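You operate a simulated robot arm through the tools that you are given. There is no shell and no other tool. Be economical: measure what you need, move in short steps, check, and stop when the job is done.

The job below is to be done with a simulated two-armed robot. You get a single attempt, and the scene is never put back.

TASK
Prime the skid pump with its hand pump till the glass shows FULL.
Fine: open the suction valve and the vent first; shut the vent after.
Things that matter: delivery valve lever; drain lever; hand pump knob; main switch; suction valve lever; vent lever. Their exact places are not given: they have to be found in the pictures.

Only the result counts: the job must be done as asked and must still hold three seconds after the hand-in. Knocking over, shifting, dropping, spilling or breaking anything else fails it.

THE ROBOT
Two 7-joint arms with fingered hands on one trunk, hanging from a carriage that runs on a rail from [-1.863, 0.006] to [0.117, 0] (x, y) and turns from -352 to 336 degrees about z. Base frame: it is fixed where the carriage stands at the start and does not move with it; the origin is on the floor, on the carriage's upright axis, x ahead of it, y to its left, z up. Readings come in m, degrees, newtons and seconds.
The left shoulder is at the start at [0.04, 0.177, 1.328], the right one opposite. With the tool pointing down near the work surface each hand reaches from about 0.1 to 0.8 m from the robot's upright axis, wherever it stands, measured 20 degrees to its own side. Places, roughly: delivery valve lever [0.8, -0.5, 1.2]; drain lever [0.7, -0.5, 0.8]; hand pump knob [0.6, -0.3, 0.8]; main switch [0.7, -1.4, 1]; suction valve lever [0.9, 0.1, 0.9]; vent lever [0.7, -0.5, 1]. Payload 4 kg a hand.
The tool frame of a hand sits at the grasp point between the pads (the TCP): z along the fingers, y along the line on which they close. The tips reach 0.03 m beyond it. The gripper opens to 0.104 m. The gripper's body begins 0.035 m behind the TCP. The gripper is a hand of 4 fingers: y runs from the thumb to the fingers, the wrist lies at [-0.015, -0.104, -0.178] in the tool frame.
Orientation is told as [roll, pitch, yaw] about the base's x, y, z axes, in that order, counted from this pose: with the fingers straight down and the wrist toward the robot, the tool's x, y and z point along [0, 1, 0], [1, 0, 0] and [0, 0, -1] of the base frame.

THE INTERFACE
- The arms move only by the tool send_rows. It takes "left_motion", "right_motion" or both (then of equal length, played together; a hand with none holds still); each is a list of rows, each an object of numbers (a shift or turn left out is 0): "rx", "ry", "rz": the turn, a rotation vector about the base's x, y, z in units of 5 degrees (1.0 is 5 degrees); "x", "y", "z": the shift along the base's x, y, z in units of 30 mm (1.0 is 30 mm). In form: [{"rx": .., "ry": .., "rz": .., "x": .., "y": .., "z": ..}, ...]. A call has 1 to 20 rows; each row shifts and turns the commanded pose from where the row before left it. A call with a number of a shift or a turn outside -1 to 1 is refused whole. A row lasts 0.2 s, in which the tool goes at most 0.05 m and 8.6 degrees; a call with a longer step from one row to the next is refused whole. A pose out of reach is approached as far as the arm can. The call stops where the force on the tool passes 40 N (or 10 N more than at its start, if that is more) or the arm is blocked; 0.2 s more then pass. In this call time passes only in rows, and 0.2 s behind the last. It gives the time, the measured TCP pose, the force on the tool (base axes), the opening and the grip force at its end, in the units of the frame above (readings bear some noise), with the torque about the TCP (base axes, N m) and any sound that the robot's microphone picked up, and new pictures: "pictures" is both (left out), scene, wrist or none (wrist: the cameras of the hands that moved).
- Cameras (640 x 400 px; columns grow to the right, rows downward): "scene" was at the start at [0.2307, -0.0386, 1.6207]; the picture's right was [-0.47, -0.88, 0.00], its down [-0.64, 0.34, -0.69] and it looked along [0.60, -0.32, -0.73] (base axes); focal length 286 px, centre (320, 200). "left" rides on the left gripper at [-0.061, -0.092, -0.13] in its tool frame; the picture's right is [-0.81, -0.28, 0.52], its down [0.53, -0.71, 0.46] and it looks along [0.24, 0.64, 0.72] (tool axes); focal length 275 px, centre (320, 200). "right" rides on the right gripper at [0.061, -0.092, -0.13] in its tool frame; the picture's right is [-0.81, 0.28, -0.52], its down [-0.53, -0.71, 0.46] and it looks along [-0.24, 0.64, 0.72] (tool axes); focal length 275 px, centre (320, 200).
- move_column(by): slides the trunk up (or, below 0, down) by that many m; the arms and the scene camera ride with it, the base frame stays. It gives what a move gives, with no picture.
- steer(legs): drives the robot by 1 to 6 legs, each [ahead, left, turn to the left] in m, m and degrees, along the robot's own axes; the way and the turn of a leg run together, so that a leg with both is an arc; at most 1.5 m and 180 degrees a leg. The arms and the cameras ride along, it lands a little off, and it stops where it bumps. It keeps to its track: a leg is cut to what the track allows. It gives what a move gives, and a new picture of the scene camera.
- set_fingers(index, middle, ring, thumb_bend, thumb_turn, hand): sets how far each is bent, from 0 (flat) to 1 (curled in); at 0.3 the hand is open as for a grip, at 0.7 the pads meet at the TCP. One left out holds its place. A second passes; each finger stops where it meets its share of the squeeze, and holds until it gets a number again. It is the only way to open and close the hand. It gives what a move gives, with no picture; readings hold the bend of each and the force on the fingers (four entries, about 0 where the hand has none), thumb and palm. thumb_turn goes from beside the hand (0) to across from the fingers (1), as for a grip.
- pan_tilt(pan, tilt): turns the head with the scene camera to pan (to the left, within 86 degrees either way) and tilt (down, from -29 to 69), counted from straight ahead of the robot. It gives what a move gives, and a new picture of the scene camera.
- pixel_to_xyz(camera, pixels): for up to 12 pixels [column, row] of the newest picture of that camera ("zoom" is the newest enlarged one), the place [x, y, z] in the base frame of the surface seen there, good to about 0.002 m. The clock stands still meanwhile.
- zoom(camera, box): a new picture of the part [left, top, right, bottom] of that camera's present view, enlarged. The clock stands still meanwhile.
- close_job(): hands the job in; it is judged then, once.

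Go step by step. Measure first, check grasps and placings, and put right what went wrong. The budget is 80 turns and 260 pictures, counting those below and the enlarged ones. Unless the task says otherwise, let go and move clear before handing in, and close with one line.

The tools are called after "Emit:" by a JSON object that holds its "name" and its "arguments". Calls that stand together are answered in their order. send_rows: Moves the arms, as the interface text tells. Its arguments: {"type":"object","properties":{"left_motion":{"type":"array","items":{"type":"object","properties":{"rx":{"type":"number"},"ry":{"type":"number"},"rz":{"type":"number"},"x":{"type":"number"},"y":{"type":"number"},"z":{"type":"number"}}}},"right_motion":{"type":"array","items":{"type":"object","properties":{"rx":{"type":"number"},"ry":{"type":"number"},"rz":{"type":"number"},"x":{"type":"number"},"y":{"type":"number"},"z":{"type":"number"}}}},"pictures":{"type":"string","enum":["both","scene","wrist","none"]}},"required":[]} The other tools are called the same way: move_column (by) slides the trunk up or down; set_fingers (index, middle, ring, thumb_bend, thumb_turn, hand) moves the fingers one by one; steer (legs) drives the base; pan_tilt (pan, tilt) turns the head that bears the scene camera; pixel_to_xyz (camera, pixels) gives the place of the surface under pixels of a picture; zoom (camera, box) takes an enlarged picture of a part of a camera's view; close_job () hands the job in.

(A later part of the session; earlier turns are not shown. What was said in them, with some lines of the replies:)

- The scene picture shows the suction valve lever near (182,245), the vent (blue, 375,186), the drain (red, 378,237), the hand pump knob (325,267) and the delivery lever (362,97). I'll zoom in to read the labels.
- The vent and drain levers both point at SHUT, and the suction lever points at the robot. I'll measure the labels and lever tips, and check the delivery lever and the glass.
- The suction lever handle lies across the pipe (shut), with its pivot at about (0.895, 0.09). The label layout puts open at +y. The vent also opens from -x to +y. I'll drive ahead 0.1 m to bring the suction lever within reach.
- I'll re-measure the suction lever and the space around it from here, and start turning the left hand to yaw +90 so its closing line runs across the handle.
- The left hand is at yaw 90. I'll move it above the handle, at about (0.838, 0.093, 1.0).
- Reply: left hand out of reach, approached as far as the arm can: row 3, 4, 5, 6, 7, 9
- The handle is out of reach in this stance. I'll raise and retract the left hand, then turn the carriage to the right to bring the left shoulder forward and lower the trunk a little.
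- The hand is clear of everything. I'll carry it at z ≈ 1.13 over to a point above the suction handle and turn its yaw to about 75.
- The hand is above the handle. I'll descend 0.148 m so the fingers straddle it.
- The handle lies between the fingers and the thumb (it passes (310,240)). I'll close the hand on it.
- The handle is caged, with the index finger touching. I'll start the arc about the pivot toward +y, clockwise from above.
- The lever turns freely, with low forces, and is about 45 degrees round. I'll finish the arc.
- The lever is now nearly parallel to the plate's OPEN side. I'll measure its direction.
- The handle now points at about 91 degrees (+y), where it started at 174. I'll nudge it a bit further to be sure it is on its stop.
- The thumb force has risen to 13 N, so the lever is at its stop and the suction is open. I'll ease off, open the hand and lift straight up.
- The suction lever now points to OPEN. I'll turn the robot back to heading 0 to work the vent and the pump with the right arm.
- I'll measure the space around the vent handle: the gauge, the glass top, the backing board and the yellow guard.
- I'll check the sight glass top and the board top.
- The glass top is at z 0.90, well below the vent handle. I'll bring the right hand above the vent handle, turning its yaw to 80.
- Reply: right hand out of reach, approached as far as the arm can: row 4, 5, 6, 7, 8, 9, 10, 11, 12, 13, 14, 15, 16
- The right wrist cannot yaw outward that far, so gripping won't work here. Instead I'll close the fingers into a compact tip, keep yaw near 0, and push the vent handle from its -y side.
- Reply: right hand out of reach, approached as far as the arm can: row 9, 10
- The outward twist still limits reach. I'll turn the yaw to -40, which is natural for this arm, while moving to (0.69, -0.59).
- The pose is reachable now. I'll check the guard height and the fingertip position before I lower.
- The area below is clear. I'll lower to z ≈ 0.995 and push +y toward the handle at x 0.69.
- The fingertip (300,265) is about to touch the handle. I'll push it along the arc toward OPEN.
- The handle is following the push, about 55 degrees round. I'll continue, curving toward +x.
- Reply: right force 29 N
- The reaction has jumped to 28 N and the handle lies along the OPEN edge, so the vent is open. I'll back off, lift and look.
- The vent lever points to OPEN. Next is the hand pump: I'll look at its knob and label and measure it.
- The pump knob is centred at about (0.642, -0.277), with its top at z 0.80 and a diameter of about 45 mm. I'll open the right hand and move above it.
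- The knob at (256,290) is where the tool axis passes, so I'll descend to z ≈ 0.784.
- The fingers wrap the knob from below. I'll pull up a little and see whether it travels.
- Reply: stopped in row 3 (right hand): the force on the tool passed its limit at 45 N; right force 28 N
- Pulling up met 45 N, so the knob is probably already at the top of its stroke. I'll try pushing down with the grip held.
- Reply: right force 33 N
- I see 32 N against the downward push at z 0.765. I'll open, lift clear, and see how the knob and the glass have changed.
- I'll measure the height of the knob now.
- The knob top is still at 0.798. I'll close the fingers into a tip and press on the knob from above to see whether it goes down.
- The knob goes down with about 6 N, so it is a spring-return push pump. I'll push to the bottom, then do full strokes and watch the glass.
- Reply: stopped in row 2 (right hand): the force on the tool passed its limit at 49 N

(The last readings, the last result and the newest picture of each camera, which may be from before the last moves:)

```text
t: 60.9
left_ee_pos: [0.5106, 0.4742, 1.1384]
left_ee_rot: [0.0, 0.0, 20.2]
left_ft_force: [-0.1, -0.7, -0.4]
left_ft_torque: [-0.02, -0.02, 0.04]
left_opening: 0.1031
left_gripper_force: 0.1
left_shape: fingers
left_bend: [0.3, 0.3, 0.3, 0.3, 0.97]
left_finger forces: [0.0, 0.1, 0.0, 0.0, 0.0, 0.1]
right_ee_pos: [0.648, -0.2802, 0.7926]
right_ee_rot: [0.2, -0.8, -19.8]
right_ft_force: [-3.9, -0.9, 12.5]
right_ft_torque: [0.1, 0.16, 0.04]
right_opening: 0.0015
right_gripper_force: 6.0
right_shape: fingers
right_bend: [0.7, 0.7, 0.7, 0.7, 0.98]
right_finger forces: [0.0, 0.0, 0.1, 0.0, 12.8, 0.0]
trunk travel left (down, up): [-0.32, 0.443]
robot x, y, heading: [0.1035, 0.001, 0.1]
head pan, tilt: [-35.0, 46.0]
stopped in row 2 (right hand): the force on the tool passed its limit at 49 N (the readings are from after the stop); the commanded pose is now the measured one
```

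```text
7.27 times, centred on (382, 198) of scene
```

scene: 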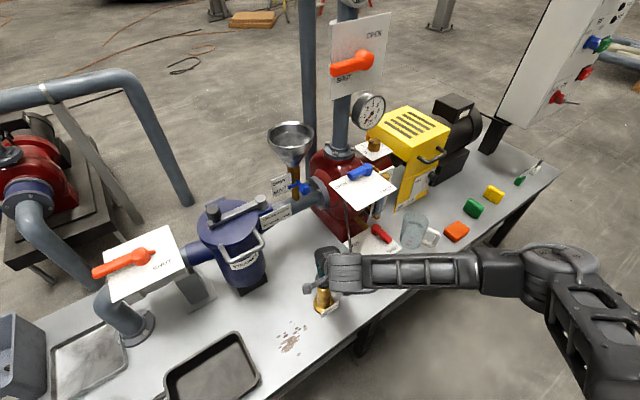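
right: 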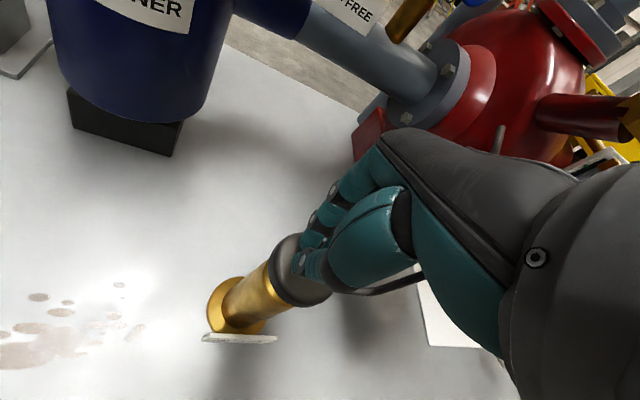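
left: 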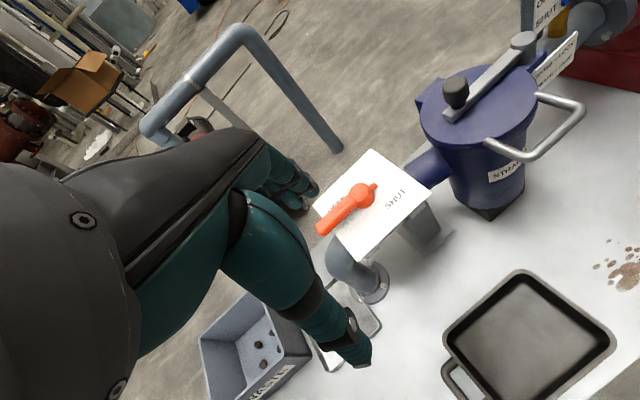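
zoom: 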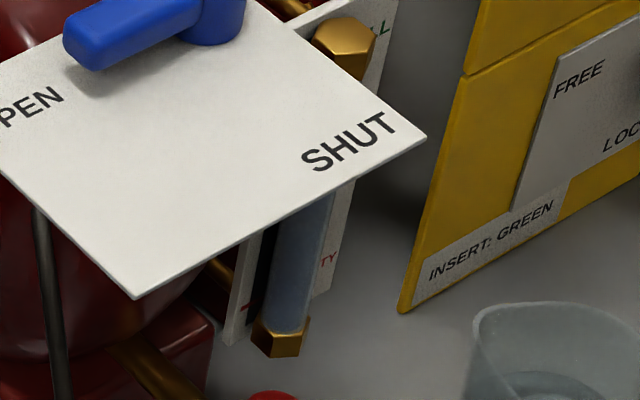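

The stroke bottoms at TCP ≈ 0.793 and the knob springs back. I'll do five strokes and then check.

Emit:
{"name": "send_rows", "arguments": {"right_motion": [{"z": 0.65}, {"z": 0.65}, {"z": -0.65}, {"z": -0.6}, {"z": 0.65}, {"z": 0.6}, {"z": -0.65}, {"z": -0.6}, {"z": 0.65}, {"z": 0.6}, {"z": -0.65}, {"z": -0.6}, {"z": 0.65}, {"z": 0.6}, {"z": -0.65}, {"z": -0.6}, {"z": 0.65}, {"z": 0.6}, {"z": -0.65}, {"z": -0.6}], "pictures": "scene"}}

Emit:
{"name": "zoom", "arguments": {"camera": "scene", "box": [365, 170, 400, 225]}}

```text
t: 65.1
left_ee_pos: [0.511, 0.4749, 1.1367]
left_ee_rot: [-0.1, 0.0, 20.2]
left_ft_force: [0.3, 0.7, 1.0]
left_ft_torque: [0.06, 0.02, 0.03]
left_opening: 0.1031
left_gripper_force: 0.1
left_shape: fingers
left_bend: [0.3, 0.3, 0.3, 0.3, 0.97]
left_finger forces: [0.1, 0.0, 0.0, 0.0, 0.0, 0.1]
right_ee_pos: [0.6496, -0.2804, 0.7945]
right_ee_rot: [0.0, -0.8, -19.9]
right_ft_force: [-1.4, 0.2, 7.3]
right_ft_torque: [0.06, 0.08, 0.04]
right_opening: 0.0001
right_gripper_force: 3.8
right_shape: fingers
right_bend: [0.7, 0.7, 0.7, 0.7, 0.98]
right_finger forces: [0.0, 0.0, 0.1, 0.0, 7.4, 0.0]
trunk travel left (down, up): [-0.32, 0.443]
robot x, y, heading: [0.1041, -0.0012, 0.2]
head pan, tilt: [-35.0, 46.0]
```

scene: 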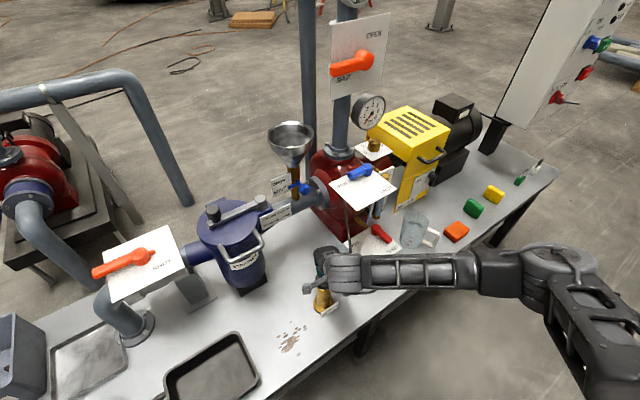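

```text
7.27 times, centred on (382, 198) of scene
```

zoom: 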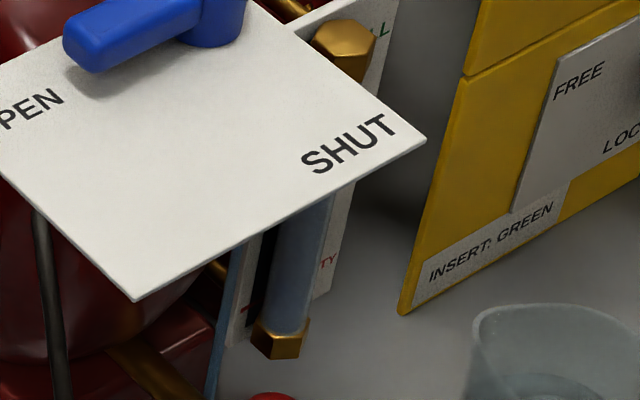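

A blue streak has appeared below the vent plate at about (225,320) in the zoom. I'll look closer before I pump any more.

Emit:
{"name": "zoom", "arguments": {"camera": "scene", "box": [330, 160, 430, 250]}}

Emit:
{"name": "zoom", "arguments": {"camera": "right", "box": [400, 0, 640, 180]}}

```text
4.44 times, centred on (380, 205) of scene
```

zoom: 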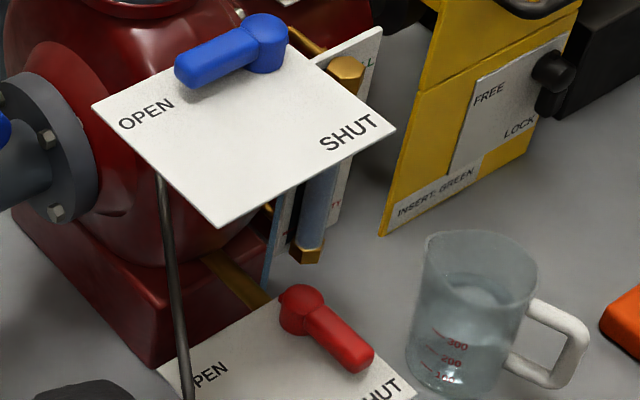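

```text
2.22 times, centred on (520, 90) of right
```

zoom: 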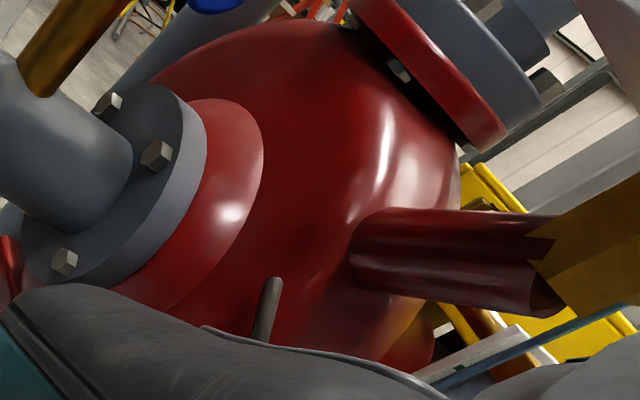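

A thin water stream is falling below the vent, which suggests the casing is full. I'll stop pumping, lift, and view the glass with the right wrist camera.

Emit:
{"name": "send_rows", "arguments": {"right_motion": [{"z": 1}, {"z": 1}, {"z": 1}, {"z": 1}, {"z": 1}, {"z": 1}, {"z": 1, "y": -0.5}, {"z": 1, "y": -1, "rz": -0.7}, {"z": 1, "y": -1, "rz": -0.7}, {"z": 0.8, "y": -1, "rz": -0.7}, {"y": -1, "rz": -0.7}, {"y": -1, "rz": -0.6}, {"y": -1, "rz": -0.6}, {"y": -1}]}}

Emit:
{"name": "zoom", "arguments": {"camera": "scene", "box": [330, 160, 430, 250]}}

```text
t: 68.1
left_ee_pos: [0.5109, 0.4744, 1.1375]
left_ee_rot: [0.0, 0.0, 20.2]
left_ft_force: [-0.9, -0.3, 0.3]
left_ft_torque: [-0.01, 0.0, 0.03]
left_opening: 0.1027
left_gripper_force: 0.0
left_shape: fingers
left_bend: [0.3, 0.3, 0.3, 0.3, 0.97]
left_finger forces: [0.0, 0.0, 0.0, 0.0, 0.0, 0.1]
right_ee_pos: [0.6478, -0.504, 1.0886]
right_ee_rot: [0.0, -0.6, -39.8]
right_ft_force: [0.1, -0.5, -0.7]
right_ft_torque: [0.01, -0.02, -0.01]
right_opening: 0.0012
right_gripper_force: 0.1
right_shape: fingers
right_bend: [0.7, 0.7, 0.7, 0.7, 0.98]
right_finger forces: [0.1, 0.1, 0.0, 0.0, 0.0, 0.1]
trunk travel left (down, up): [-0.32, 0.443]
robot x, y, heading: [0.1024, -0.0003, 0.4]
head pan, tilt: [-35.0, 46.0]
```

scene: 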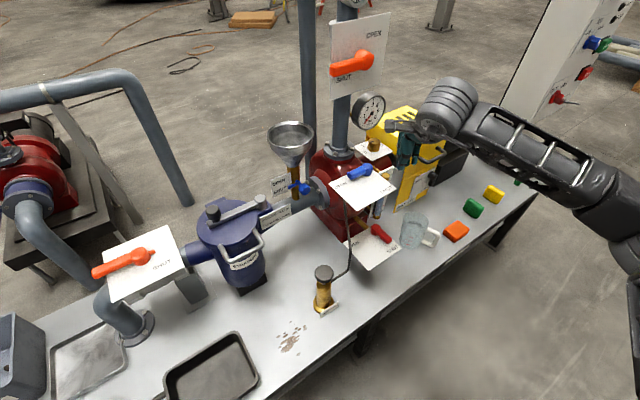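
right: 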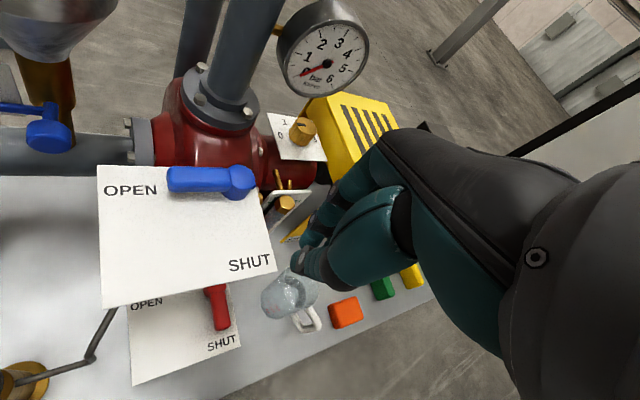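

```text
4.44 times, centred on (380, 205) of scene
```

zoom: 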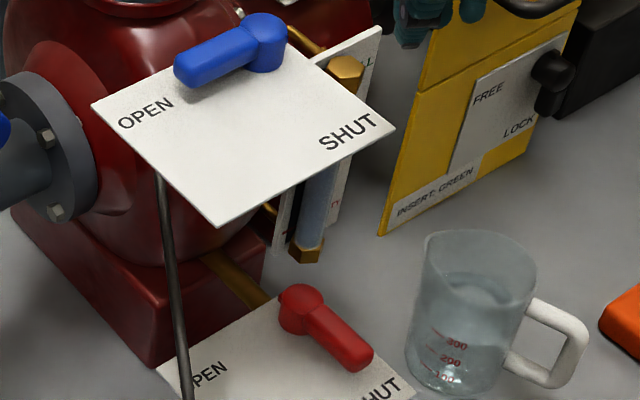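

The stream has stopped. I'll shift the right hand toward -y and down so its camera sees the glass without the plate in the way.

Emit:
{"name": "send_rows", "arguments": {"right_motion": [{"y": -1, "x": -0.1}, {"y": -1, "x": -0.1}, {"y": -1, "x": -0.2}, {"y": -1, "x": -0.2, "z": -0.5}, {"y": -1, "x": -0.2, "z": -0.8}, {"y": -0.3, "z": -0.9}], "pictures": "wrist"}}

Emit:
{"name": "zoom", "arguments": {"camera": "right", "box": [100, 120, 340, 350]}}

```text
t: 69.5
left_ee_pos: [0.5108, 0.4752, 1.1375]
left_ee_rot: [-0.1, 0.1, 20.2]
left_ft_force: [-0.3, -0.4, -0.2]
left_ft_torque: [0.03, 0.0, 0.0]
left_opening: 0.1027
left_gripper_force: 0.0
left_shape: fingers
left_bend: [0.3, 0.3, 0.3, 0.3, 0.97]
left_finger forces: [0.0, 0.0, 0.0, 0.1, 0.0, 0.0]
right_ee_pos: [0.6249, -0.6644, 1.0226]
right_ee_rot: [0.1, -0.7, -39.7]
right_ft_force: [0.0, 0.7, -0.5]
right_ft_torque: [0.0, -0.02, 0.02]
right_opening: 0.0007
right_gripper_force: 0.1
right_shape: fingers
right_bend: [0.7, 0.7, 0.7, 0.7, 0.98]
right_finger forces: [0.0, 0.0, 0.0, 0.0, 0.0, 0.0]
trunk travel left (down, up): [-0.32, 0.443]
robot x, y, heading: [0.1001, -0.0003, 0.1]
head pan, tilt: [-35.0, 46.0]
```

right: 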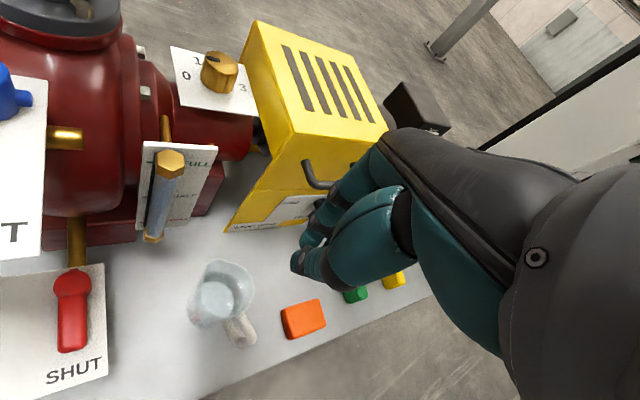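

```text
1.74 times, centred on (220, 235) of right
```

zoom: 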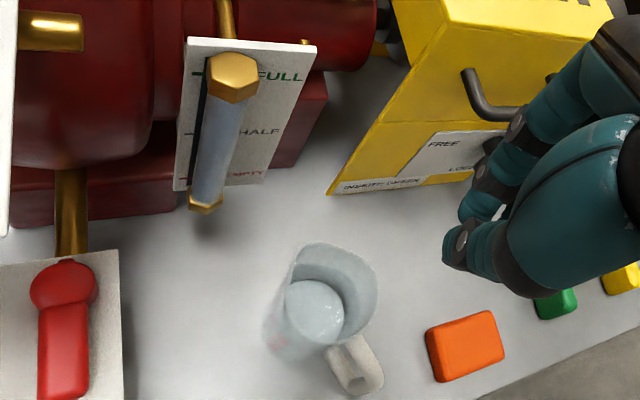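

Emit:
{"name": "zoom", "arguments": {"camera": "right", "box": [135, 130, 225, 250]}}

```text
3.33 times, centred on (180, 190) of right
```

zoom: 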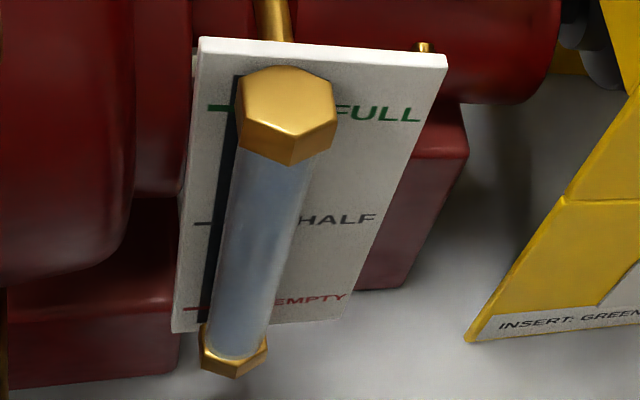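

The glass is wet well above HALF, but this steep view hides the top. I'll lower the camera for a flatter look.

Emit:
{"name": "send_rows", "arguments": {"right_motion": [{"z": -0.9}, {"z": -0.9}, {"z": -0.9}, {"z": -0.9, "x": -0.3}], "pictures": "wrist"}}

Emit:
{"name": "zoom", "arguments": {"camera": "right", "box": [100, 60, 220, 200]}}

```text
t: 70.5
left_ee_pos: [0.5097, 0.475, 1.137]
left_ee_rot: [0.0, 0.1, 20.2]
left_ft_force: [-0.4, -0.1, 0.1]
left_ft_torque: [-0.01, -0.02, -0.02]
left_opening: 0.1031
left_gripper_force: 0.0
left_shape: fingers
left_bend: [0.3, 0.3, 0.3, 0.3, 0.97]
left_finger forces: [0.0, 0.0, 0.0, 0.1, 0.0, 0.1]
right_ee_pos: [0.6182, -0.6629, 0.9122]
right_ee_rot: [0.2, -0.8, -39.9]
right_ft_force: [-0.4, 1.0, -0.3]
right_ft_torque: [0.0, -0.02, 0.0]
right_opening: 0.0008
right_gripper_force: 0.2
right_shape: fingers
right_bend: [0.7, 0.7, 0.7, 0.7, 0.98]
right_finger forces: [0.0, 0.1, 0.0, 0.0, 0.0, 0.0]
trunk travel left (down, up): [-0.32, 0.443]
robot x, y, heading: [0.101, 0.0028, 0.2]
head pan, tilt: [-35.0, 46.0]
```

right: 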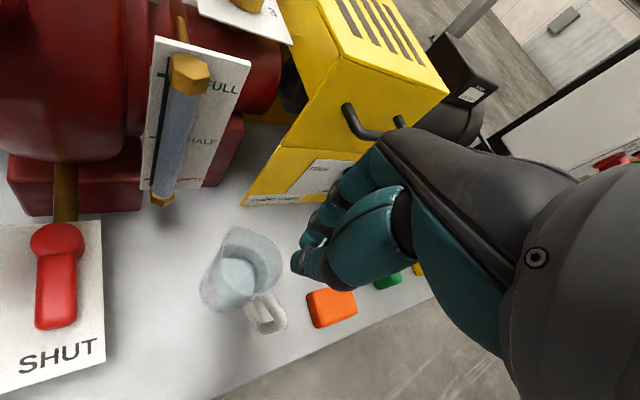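

```text
2.86 times, centred on (160, 130) of right
```

zoom: 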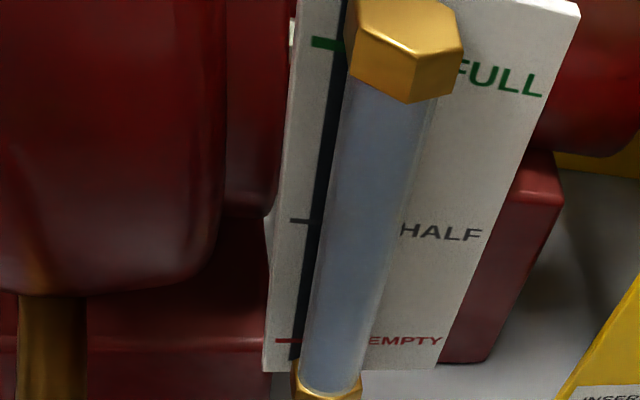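

The water column reaches the nut at this angle. To be certain of the FULL mark, I'll back away from the mug and look from lower still.

Emit:
{"name": "send_rows", "arguments": {"right_motion": [{"x": -1}, {"x": -1}, {"x": -1, "z": -0.3}, {"x": -0.5, "z": -1}, {"z": -1}, {"z": -1}], "pictures": "wrist"}}

Emit:
{"name": "zoom", "arguments": {"camera": "right", "box": [120, 20, 260, 150]}}

```text
t: 71.9
left_ee_pos: [0.5115, 0.4755, 1.1384]
left_ee_rot: [0.0, 0.0, 20.2]
left_ft_force: [0.0, 0.3, 0.0]
left_ft_torque: [-0.01, 0.0, -0.04]
left_opening: 0.103
left_gripper_force: 0.1
left_shape: fingers
left_bend: [0.3, 0.3, 0.3, 0.3, 0.97]
left_finger forces: [0.0, 0.0, 0.0, 0.0, 0.0, 0.0]
right_ee_pos: [0.5114, -0.6623, 0.812]
right_ee_rot: [0.1, -0.7, -39.8]
right_ft_force: [0.0, -0.4, 0.0]
right_ft_torque: [-0.03, 0.01, 0.0]
right_opening: 0.0008
right_gripper_force: 0.1
right_shape: fingers
right_bend: [0.7, 0.7, 0.7, 0.7, 0.98]
right_finger forces: [0.0, 0.0, 0.0, 0.0, 0.0, 0.1]
trunk travel left (down, up): [-0.32, 0.443]
robot x, y, heading: [0.0987, -0.0003, -0.1]
head pan, tilt: [-35.0, 46.0]
```

right: 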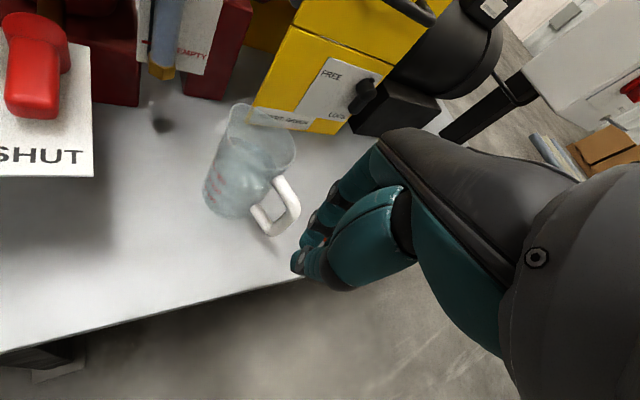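

```text
3.08 times, centred on (190, 85) of right
```

zoom: 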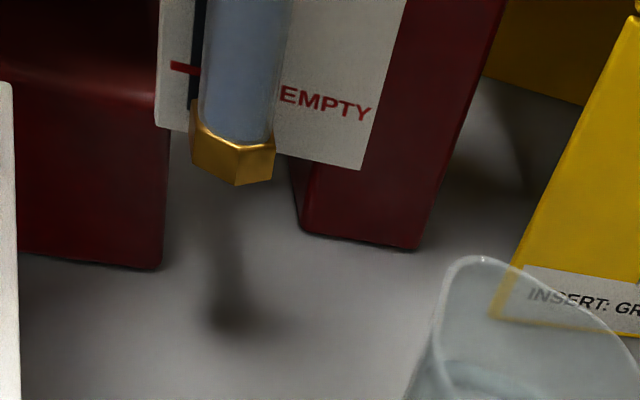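

The view is off the top, so I'll tilt the hand about 25 degrees to look higher.

Emit:
{"name": "send_rows", "arguments": {"right_motion": [{"rx": -0.87, "ry": -0.5, "z": 0.5}, {"rx": -0.87, "ry": -0.5, "z": 0.5}, {"rx": -0.87, "ry": -0.5, "z": 0.5}, {"rx": -0.87, "ry": -0.5, "z": 0.5}, {"rx": -0.87, "ry": -0.5, "z": 0.5}], "pictures": "wrist"}}

```text
t: 73.1
left_ee_pos: [0.5102, 0.4759, 1.1366]
left_ee_rot: [0.0, 0.0, 20.2]
left_ft_force: [0.6, 0.6, 1.1]
left_ft_torque: [0.01, -0.01, -0.01]
left_opening: 0.1029
left_gripper_force: 0.1
left_shape: fingers
left_bend: [0.3, 0.3, 0.3, 0.3, 0.97]
left_finger forces: [0.0, 0.0, 0.0, 0.0, 0.1, 0.0]
right_ee_pos: [0.5, -0.6869, 0.872]
right_ee_rot: [-6.9, -15.2, -40.0]
right_ft_force: [-0.1, 0.2, 0.0]
right_ft_torque: [0.02, 0.0, -0.01]
right_opening: 0.0011
right_gripper_force: 0.0
right_shape: fingers
right_bend: [0.7, 0.7, 0.7, 0.7, 0.98]
right_finger forces: [0.1, 0.0, 0.0, 0.1, 0.0, 0.0]
right hand out of reach, approached as far as the arm can: row 3, 4, 5
trunk travel left (down, up): [-0.32, 0.443]
robot x, y, heading: [0.1029, -0.0015, 0.0]
head pan, tilt: [-35.0, 46.0]
```

right: 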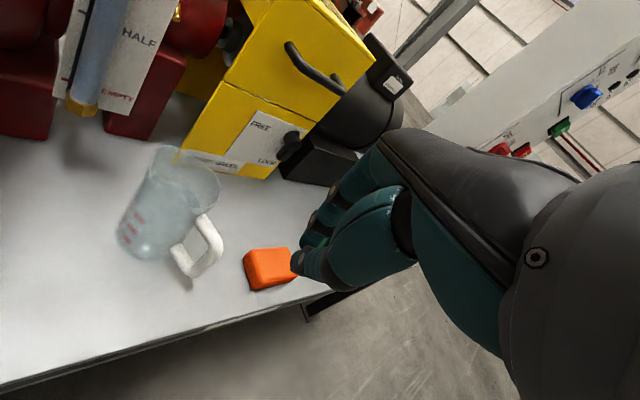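

HALF is in view at the top edge. I'll raise the hand a little so the upper nut comes into the picture at this flatter angle.

Emit:
{"name": "send_rows", "arguments": {"right_motion": [{"z": 0.7, "y": 0.3}, {"z": 0.7, "y": 0.3}, {"z": 0.7, "y": 0.3}], "pictures": "wrist"}}

Emit:
{"name": "zoom", "arguments": {"camera": "right", "box": [40, 0, 180, 120]}}

```text
t: 73.9
left_ee_pos: [0.5107, 0.4746, 1.1367]
left_ee_rot: [0.0, 0.0, 20.2]
left_ft_force: [0.3, -0.2, -0.5]
left_ft_torque: [-0.02, 0.01, -0.02]
left_opening: 0.1029
left_gripper_force: 0.1
left_shape: fingers
left_bend: [0.3, 0.3, 0.3, 0.3, 0.97]
left_finger forces: [0.0, 0.0, 0.0, 0.0, 0.0, 0.0]
right_ee_pos: [0.5014, -0.6578, 0.9366]
right_ee_rot: [-6.9, -15.2, -39.9]
right_ft_force: [0.0, 0.6, 0.3]
right_ft_torque: [0.0, -0.01, 0.02]
right_opening: 0.0012
right_gripper_force: 0.0
right_shape: fingers
right_bend: [0.7, 0.7, 0.7, 0.7, 0.98]
right_finger forces: [0.1, 0.0, 0.0, 0.0, 0.1, 0.0]
trunk travel left (down, up): [-0.32, 0.443]
robot x, y, heading: [0.0979, 0.0002, 0.1]
head pan, tilt: [-35.0, 46.0]
```

right: 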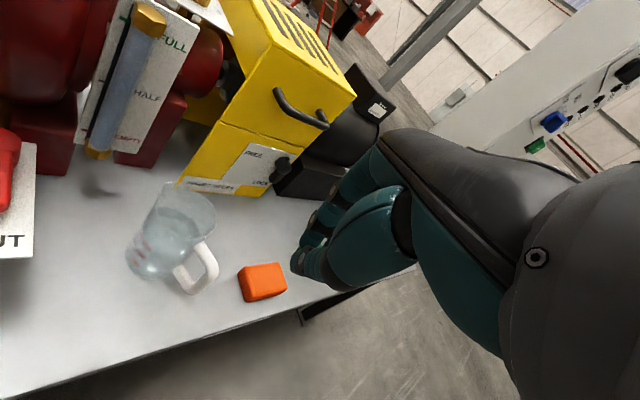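

```text
3.33 times, centred on (110, 60) of right
```

zoom: 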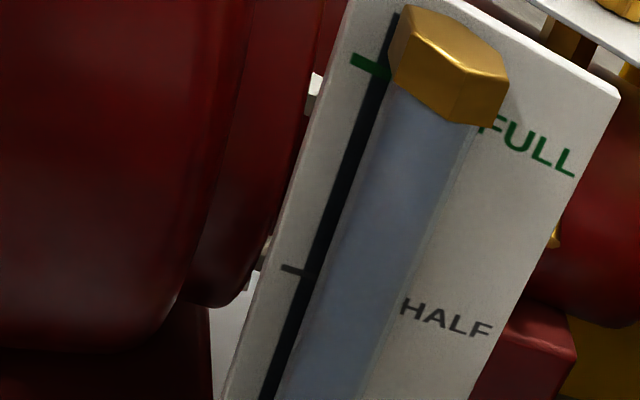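

The water stands right up to the top nut at the FULL mark, so the glass is full. Next I'll shut the vent, after measuring the space behind its handle (+x side).

Emit:
{"name": "send_rows", "arguments": {"right_motion": [{"rx": 0.87, "ry": 0.5, "z": 0.9}, {"rx": 0.87, "ry": 0.5, "z": 0.9}, {"rx": 0.87, "ry": 0.5, "z": 0.9}, {"z": 0.9, "x": 0.3}, {"z": 0.9, "x": 0.3}, {"z": 0.9, "x": 0.3}]}}

Emit:
{"name": "pixel_to_xyz", "arguments": {"camera": "scene", "pixels": [[348, 162], [340, 152], [330, 160], [325, 175], [335, 170], [350, 152], [355, 176], [369, 168], [352, 140], [318, 180]]}}

Emit:
{"name": "zoom", "arguments": {"camera": "scene", "box": [300, 120, 420, 220]}}

```text
t: 75.3
left_ee_pos: [0.511, 0.4745, 1.1378]
left_ee_rot: [0.0, 0.0, 20.1]
left_ft_force: [-0.3, 0.0, 0.5]
left_ft_torque: [0.01, -0.01, 0.01]
left_opening: 0.1031
left_gripper_force: 0.1
left_shape: fingers
left_bend: [0.3, 0.3, 0.3, 0.3, 0.97]
left_finger forces: [0.1, 0.0, 0.1, 0.0, 0.0, 0.0]
right_ee_pos: [0.5274, -0.6573, 1.0986]
right_ee_rot: [-1.8, -1.1, -40.5]
right_ft_force: [0.4, -0.3, -0.3]
right_ft_torque: [-0.01, 0.0, 0.03]
right_opening: 0.0007
right_gripper_force: 0.1
right_shape: fingers
right_bend: [0.7, 0.7, 0.7, 0.7, 0.98]
right_finger forces: [0.0, 0.0, 0.0, 0.0, 0.1, 0.1]
trunk travel left (down, up): [-0.32, 0.443]
robot x, y, heading: [0.101, 0.0044, 0.5]
head pan, tilt: [-35.0, 46.0]
```

scene: 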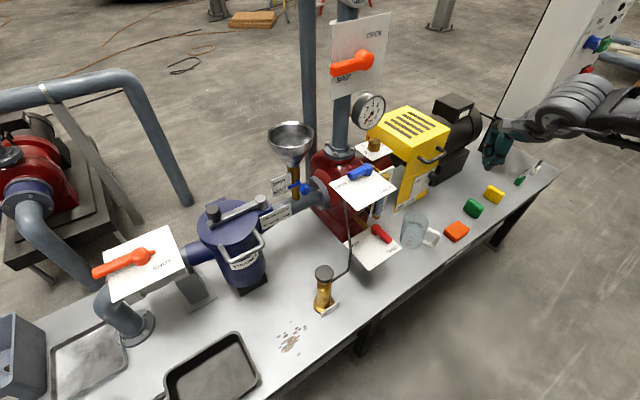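
right: 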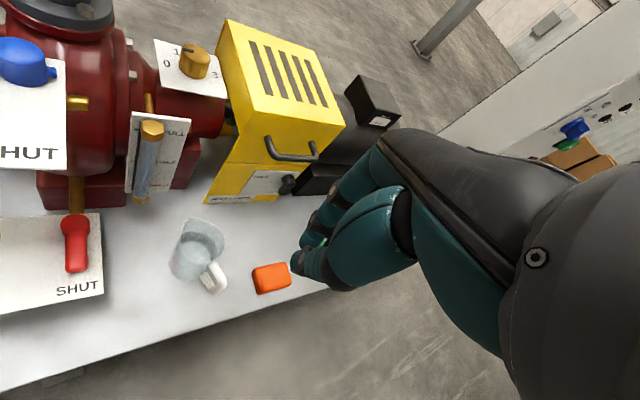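

```text
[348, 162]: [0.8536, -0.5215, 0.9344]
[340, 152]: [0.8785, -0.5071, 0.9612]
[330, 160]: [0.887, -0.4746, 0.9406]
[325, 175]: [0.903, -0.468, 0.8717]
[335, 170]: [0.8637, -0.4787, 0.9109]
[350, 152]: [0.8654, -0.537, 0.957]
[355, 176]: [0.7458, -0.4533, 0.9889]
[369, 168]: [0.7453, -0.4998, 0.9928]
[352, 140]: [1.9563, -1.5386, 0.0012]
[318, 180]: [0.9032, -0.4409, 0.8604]
```

```text
4.00 times, centred on (360, 170) of scene
```

zoom: 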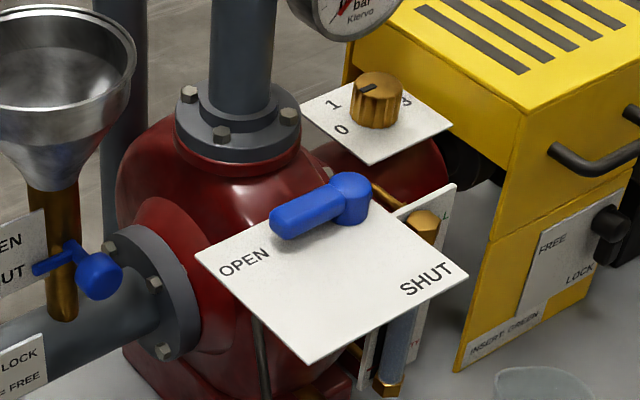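

There is room behind the handle at z 0.97. I'll check how low the delivery plate hangs above that spot.

Emit:
{"name": "pixel_to_xyz", "arguments": {"camera": "scene", "pixels": [[333, 95], [372, 86], [383, 70], [334, 72], [340, 70], [350, 110], [355, 125], [310, 155]]}}

```text
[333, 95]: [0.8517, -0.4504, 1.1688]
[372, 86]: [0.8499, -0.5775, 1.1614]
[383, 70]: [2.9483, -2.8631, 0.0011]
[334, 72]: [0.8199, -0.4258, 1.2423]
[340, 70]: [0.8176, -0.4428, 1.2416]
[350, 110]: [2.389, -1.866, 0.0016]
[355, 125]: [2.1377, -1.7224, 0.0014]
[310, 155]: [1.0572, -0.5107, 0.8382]
```

The plate bottom is at 1.165 at x 0.85, so a low approach is fine. I'll swing the closed hand around in front to (0.66, -0.36, 1.04), clear of the handle tip.

Emit:
{"name": "send_rows", "arguments": {"right_motion": [{"rx": 0.36, "ry": 0.22, "x": 0.1, "y": 0.99}, {"x": 0.2, "y": 0.99}, {"x": 0.3, "y": 0.99}, {"x": 0.4, "y": 0.99}, {"x": 0.5, "y": 0.99}, {"x": 0.6, "y": 0.99}, {"x": 0.6, "y": 0.99}, {"x": 0.6, "y": 0.99}, {"x": 0.6, "y": 0.99}, {"x": 0.5, "y": 0.99}, {"z": -1}, {"z": -1}]}}

```text
t: 77.9
left_ee_pos: [0.5104, 0.4745, 1.137]
left_ee_rot: [0.0, -0.1, 20.1]
left_ft_force: [0.9, 0.7, -0.5]
left_ft_torque: [0.0, -0.02, -0.01]
left_opening: 0.1028
left_gripper_force: 0.0
left_shape: fingers
left_bend: [0.3, 0.3, 0.3, 0.3, 0.97]
left_finger forces: [0.0, 0.0, 0.0, 0.0, 0.0, 0.0]
right_ee_pos: [0.66, -0.3641, 1.04]
right_ee_rot: [-1.0, 0.9, -40.5]
right_ft_force: [-0.8, 0.2, -0.8]
right_ft_torque: [0.0, 0.0, -0.02]
right_opening: 0.0009
right_gripper_force: 0.0
right_shape: fingers
right_bend: [0.7, 0.7, 0.7, 0.7, 0.98]
right_finger forces: [0.0, 0.0, 0.0, 0.1, 0.1, 0.0]
trunk travel left (down, up): [-0.32, 0.443]
robot x, y, heading: [0.1042, -0.0019, 0.3]
head pan, tilt: [-35.0, 46.0]
```

scene: 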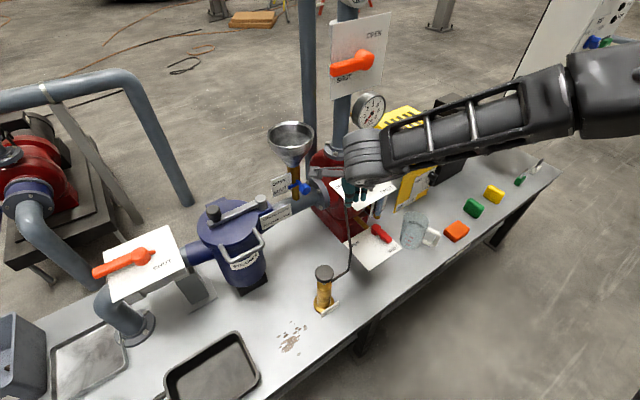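
right: 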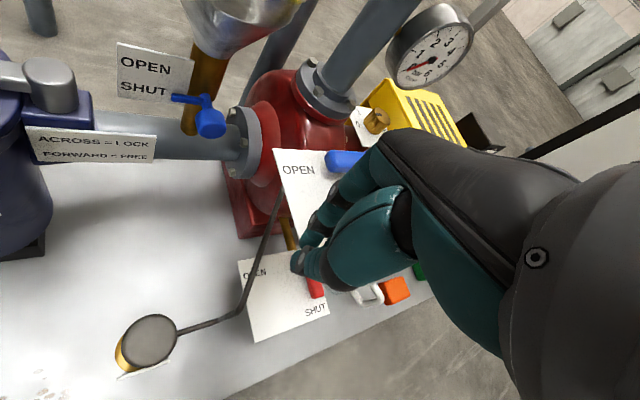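

Before moving in, I'll check the funnel's clearance.

Emit:
{"name": "pixel_to_xyz", "arguments": {"camera": "scene", "pixels": [[290, 150], [270, 140], [312, 135], [290, 125], [290, 165], [300, 187]]}}

```text
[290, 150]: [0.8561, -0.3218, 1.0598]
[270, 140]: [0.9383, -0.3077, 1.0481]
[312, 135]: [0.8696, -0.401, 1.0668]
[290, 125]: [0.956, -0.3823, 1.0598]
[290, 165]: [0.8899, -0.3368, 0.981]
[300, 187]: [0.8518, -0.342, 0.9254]
```

The funnel rim is close to the y -0.36 path, so I'll pass over the handle at y ≈ -0.445 instead and drop down behind it at x ≈ 0.81.

Emit:
{"name": "send_rows", "arguments": {"right_motion": [{"y": -0.9, "rx": 0.15, "ry": -0.2}, {"y": -0.9}, {"y": -0.9}, {"x": 0.8}, {"x": 0.8}, {"x": 0.8}, {"x": 0.8}, {"x": 0.9}, {"x": 0.9}]}}

```text
t: 79.9
left_ee_pos: [0.5111, 0.4739, 1.1376]
left_ee_rot: [0.0, -0.1, 20.2]
left_ft_force: [1.2, 0.4, 0.6]
left_ft_torque: [-0.01, 0.0, -0.02]
left_opening: 0.1026
left_gripper_force: 0.0
left_shape: fingers
left_bend: [0.3, 0.3, 0.3, 0.3, 0.97]
left_finger forces: [0.0, 0.0, 0.0, 0.1, 0.0, 0.0]
right_ee_pos: [0.8116, -0.4444, 1.0383]
right_ee_rot: [0.2, 0.8, -40.6]
right_ft_force: [0.4, -0.9, -0.5]
right_ft_torque: [0.01, -0.03, -0.02]
right_opening: 0.0012
right_gripper_force: 0.0
right_shape: fingers
right_bend: [0.7, 0.7, 0.7, 0.7, 0.98]
right_finger forces: [0.0, 0.1, 0.0, 0.0, 0.0, 0.1]
trunk travel left (down, up): [-0.32, 0.443]
robot x, y, heading: [0.1035, 0.0015, 0.1]
head pan, tilt: [-35.0, 46.0]
```

scene: 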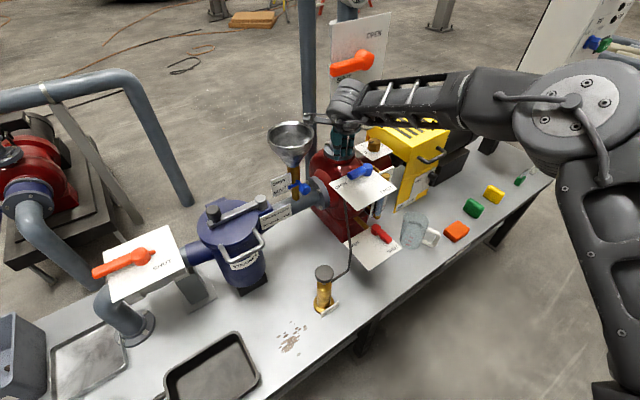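
right: 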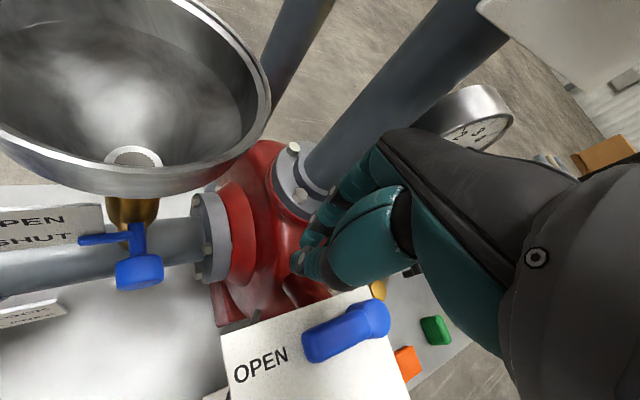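

The fingers are behind the handle. I'll lower and start pulling it back toward SHUT along the arc.

Emit:
{"name": "send_rows", "arguments": {"right_motion": [{"z": -0.7}, {"z": -0.7}, {"x": -0.43}, {"x": -0.43}, {"x": -0.233, "y": 0.078}, {"x": -0.233, "y": 0.078}, {"x": -0.233, "y": 0.078}, {"x": -0.244, "y": -0.01}, {"x": -0.244, "y": -0.01}, {"x": -0.244, "y": -0.01}, {"x": -0.228, "y": -0.09}, {"x": -0.228, "y": -0.09}, {"x": -0.228, "y": -0.09}]}}

```text
t: 82.7
left_ee_pos: [0.5103, 0.4748, 1.1377]
left_ee_rot: [0.1, 0.0, 20.1]
left_ft_force: [-0.1, -0.2, 0.0]
left_ft_torque: [0.01, 0.03, 0.0]
left_opening: 0.103
left_gripper_force: 0.2
left_shape: fingers
left_bend: [0.3, 0.3, 0.3, 0.3, 0.97]
left_finger forces: [0.1, 0.0, 0.0, 0.0, 0.0, 0.0]
right_ee_pos: [0.7207, -0.4451, 0.9962]
right_ee_rot: [0.2, 0.7, -40.6]
right_ft_force: [0.3, -0.1, 0.3]
right_ft_torque: [0.0, -0.01, -0.02]
right_opening: 0.0007
right_gripper_force: 0.1
right_shape: fingers
right_bend: [0.7, 0.7, 0.7, 0.7, 0.98]
right_finger forces: [0.0, 0.0, 0.3, 0.1, 0.0, 0.0]
trunk travel left (down, up): [-0.32, 0.443]
robot x, y, heading: [0.1006, 0.0062, 0.2]
head pan, tilt: [-35.0, 46.0]
```

scene: 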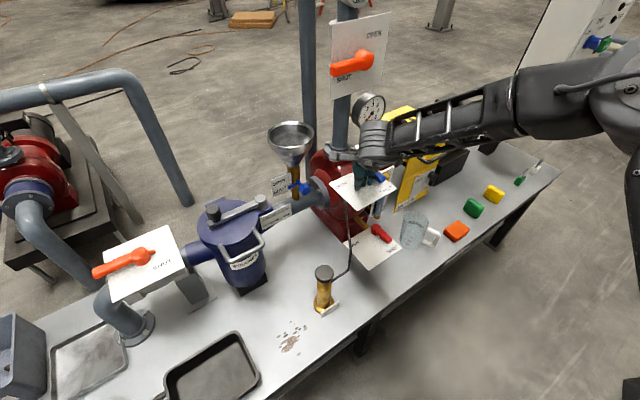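
right: 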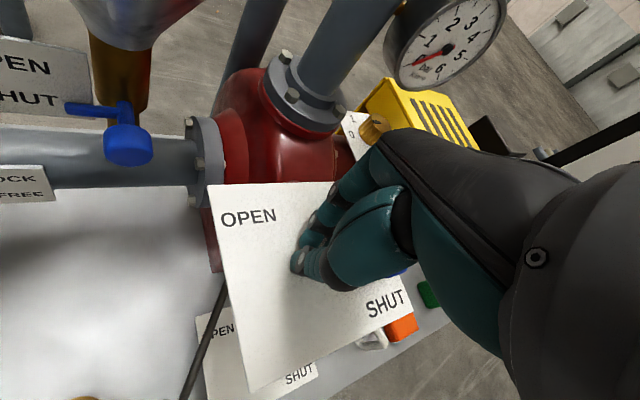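

The handle is being swept back. I'll finish the arc toward -y until it meets its stop.

Emit:
{"name": "send_rows", "arguments": {"right_motion": [{"x": -0.16, "y": -0.14}, {"x": -0.14, "y": -0.17}, {"x": -0.12, "y": -0.19}, {"x": -0.1, "y": -0.2}, {"x": -0.05, "y": -0.22}, {"y": -0.22}, {"y": -0.22}, {"y": -0.22}]}}

```text
t: 84.1
left_ee_pos: [0.509, 0.478, 1.137]
left_ee_rot: [0.0, 0.1, 20.4]
left_ft_force: [-0.5, -1.3, -0.5]
left_ft_torque: [-0.04, 0.0, -0.02]
left_opening: 0.1027
left_gripper_force: 0.0
left_shape: fingers
left_bend: [0.3, 0.3, 0.3, 0.3, 0.97]
left_finger forces: [0.1, 0.0, 0.0, 0.1, 0.0, 0.0]
right_ee_pos: [0.711, -0.4629, 1.0016]
right_ee_rot: [1.6, 0.4, -39.4]
right_ft_force: [1.8, 20.1, 7.9]
right_ft_torque: [-0.01, 0.01, -0.03]
right_opening: 0.001
right_gripper_force: 11.0
right_shape: fingers
right_bend: [0.7, 0.71, 0.71, 0.7, 0.98]
right_finger forces: [0.0, 8.6, 12.9, 0.0, 0.0, 0.0]
trunk travel left (down, up): [-0.32, 0.443]
robot x, y, heading: [0.1037, -0.0025, 0.4]
head pan, tilt: [-35.0, 46.0]
stopped in row 6 (right hand): the force on the tool passed its limit at 42 N (the readings are from after the stop); the commanded pose is now the measured one
```

scene: 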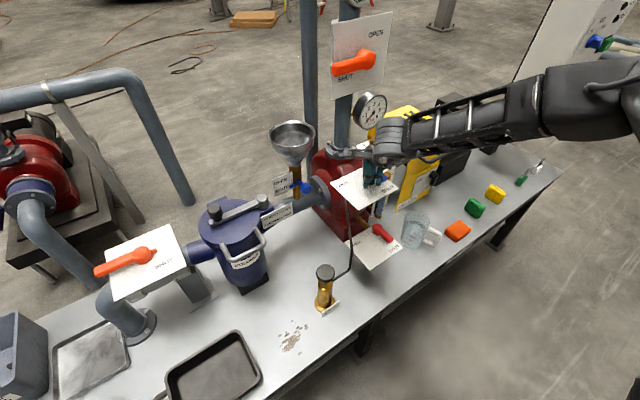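
right: 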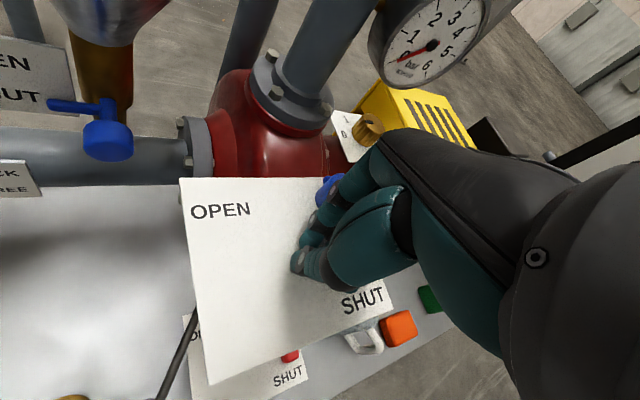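

There was a firm stop at 42 N. I'll back off +y, lift, move away, and check the lever angle.

Emit:
{"name": "send_rows", "arguments": {"right_motion": [{"y": 0.5}, {"y": 0.6}, {"z": 1}, {"z": 1}, {"z": 1, "x": -0.5}, {"z": 0.8, "x": -1}, {"x": -1, "y": 0.3}]}}

Emit:
{"name": "zoom", "arguments": {"camera": "scene", "box": [330, 150, 410, 220]}}

Emit:
{"name": "zoom", "arguments": {"camera": "right", "box": [140, 100, 380, 300]}}

```text
t: 85.7
left_ee_pos: [0.5094, 0.4756, 1.1378]
left_ee_rot: [0.0, 0.1, 20.3]
left_ft_force: [-0.8, 0.4, -0.1]
left_ft_torque: [0.0, -0.02, 0.0]
left_opening: 0.1029
left_gripper_force: 0.1
left_shape: fingers
left_bend: [0.3, 0.3, 0.3, 0.3, 0.97]
left_finger forces: [0.1, 0.0, 0.0, 0.0, 0.0, 0.0]
right_ee_pos: [0.6347, -0.4284, 1.1137]
right_ee_rot: [1.0, 0.5, -39.8]
right_ft_force: [0.3, 0.1, 0.3]
right_ft_torque: [0.0, 0.0, 0.02]
right_opening: 0.0009
right_gripper_force: 0.1
right_shape: fingers
right_bend: [0.7, 0.7, 0.7, 0.7, 0.98]
right_finger forces: [0.0, 0.0, 0.1, 0.0, 0.0, 0.1]
trunk travel left (down, up): [-0.32, 0.443]
robot x, y, heading: [0.0996, 0.0015, 0.2]
head pan, tilt: [-35.0, 46.0]
```

scene: 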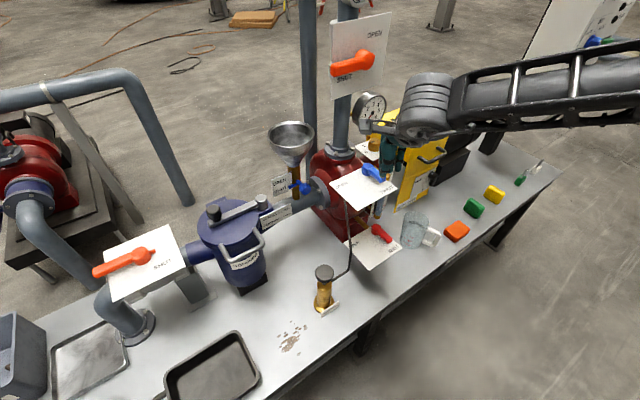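
right: 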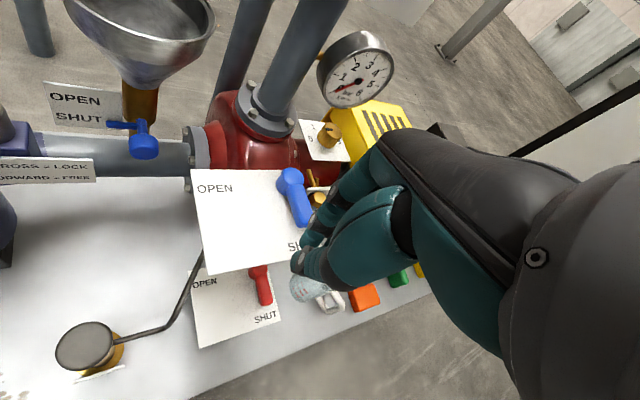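

```text
5.71 times, centred on (370, 185) of scene
```

zoom: 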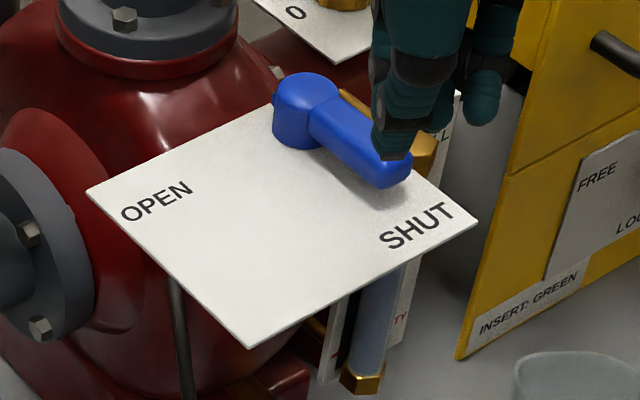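

```text
2.00 times, centred on (260, 200) of right
```

zoom: 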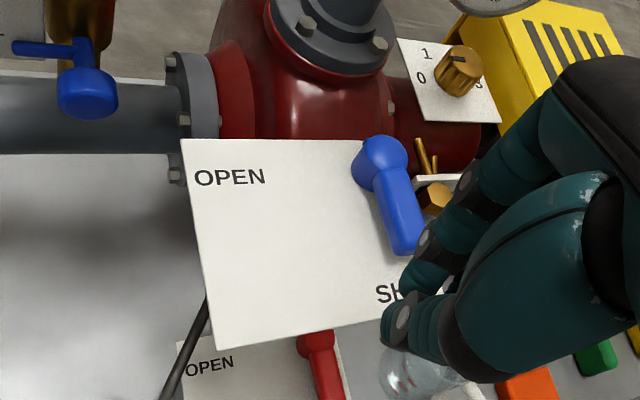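

The vent lever is back exactly at SHUT. I'll take a last look at the glass, which also moves the hand clear.

Emit:
{"name": "send_rows", "arguments": {"right_motion": [{"y": -1, "x": -0.4}, {"y": -1, "x": -0.4}, {"y": -1}, {"y": -1}, {"y": -1}, {"y": -1}, {"y": -1, "z": -0.5}, {"y": -0.8, "z": -0.9}, {"z": -0.9}, {"z": -0.9}], "pictures": "wrist"}}

Emit:
{"name": "zoom", "arguments": {"camera": "right", "box": [100, 90, 240, 230]}}

```text
t: 87.9
left_ee_pos: [0.5102, 0.4763, 1.1374]
left_ee_rot: [0.0, 0.0, 20.3]
left_ft_force: [0.0, -0.5, -0.3]
left_ft_torque: [0.0, -0.03, 0.01]
left_opening: 0.1028
left_gripper_force: 0.1
left_shape: fingers
left_bend: [0.3, 0.3, 0.3, 0.3, 0.97]
left_finger forces: [0.1, 0.1, 0.0, 0.0, 0.0, 0.0]
right_ee_pos: [0.6106, -0.6626, 1.0193]
right_ee_rot: [1.0, 0.4, -39.8]
right_ft_force: [0.3, 0.2, 0.8]
right_ft_torque: [-0.03, 0.0, 0.0]
right_opening: 0.0009
right_gripper_force: 0.1
right_shape: fingers
right_bend: [0.7, 0.7, 0.7, 0.7, 0.98]
right_finger forces: [0.0, 0.0, 0.0, 0.1, 0.1, 0.0]
trunk travel left (down, up): [-0.32, 0.443]
robot x, y, heading: [0.101, 0.0045, 0.2]
head pan, tilt: [-35.0, 46.0]
```

right: 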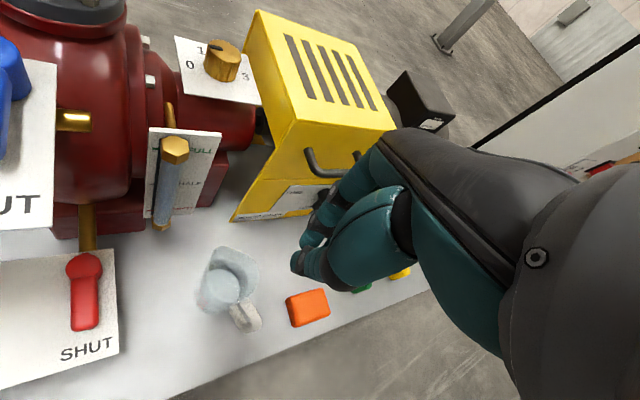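

```text
2.86 times, centred on (170, 160) of right
```

zoom: 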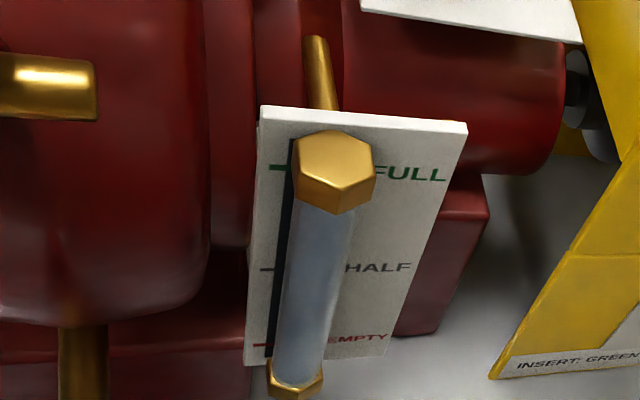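

The glass still reads FULL, the vent is shut, the suction is open, and the other levers are untouched. Both hands are clear, so I'm handing in.

Emit:
{"name": "close_job", "arguments": {}}

```text
The job is handed in.
```

The pump is primed: I opened the suction valve and the vent, pumped until the glass read FULL, then shut the vent. The suction valve is still open, and the job is handed in. Near the end of pumping, a thin stream of water showed below the vent; it had stopped by my next look, and I didn't check the floor or bench for water.
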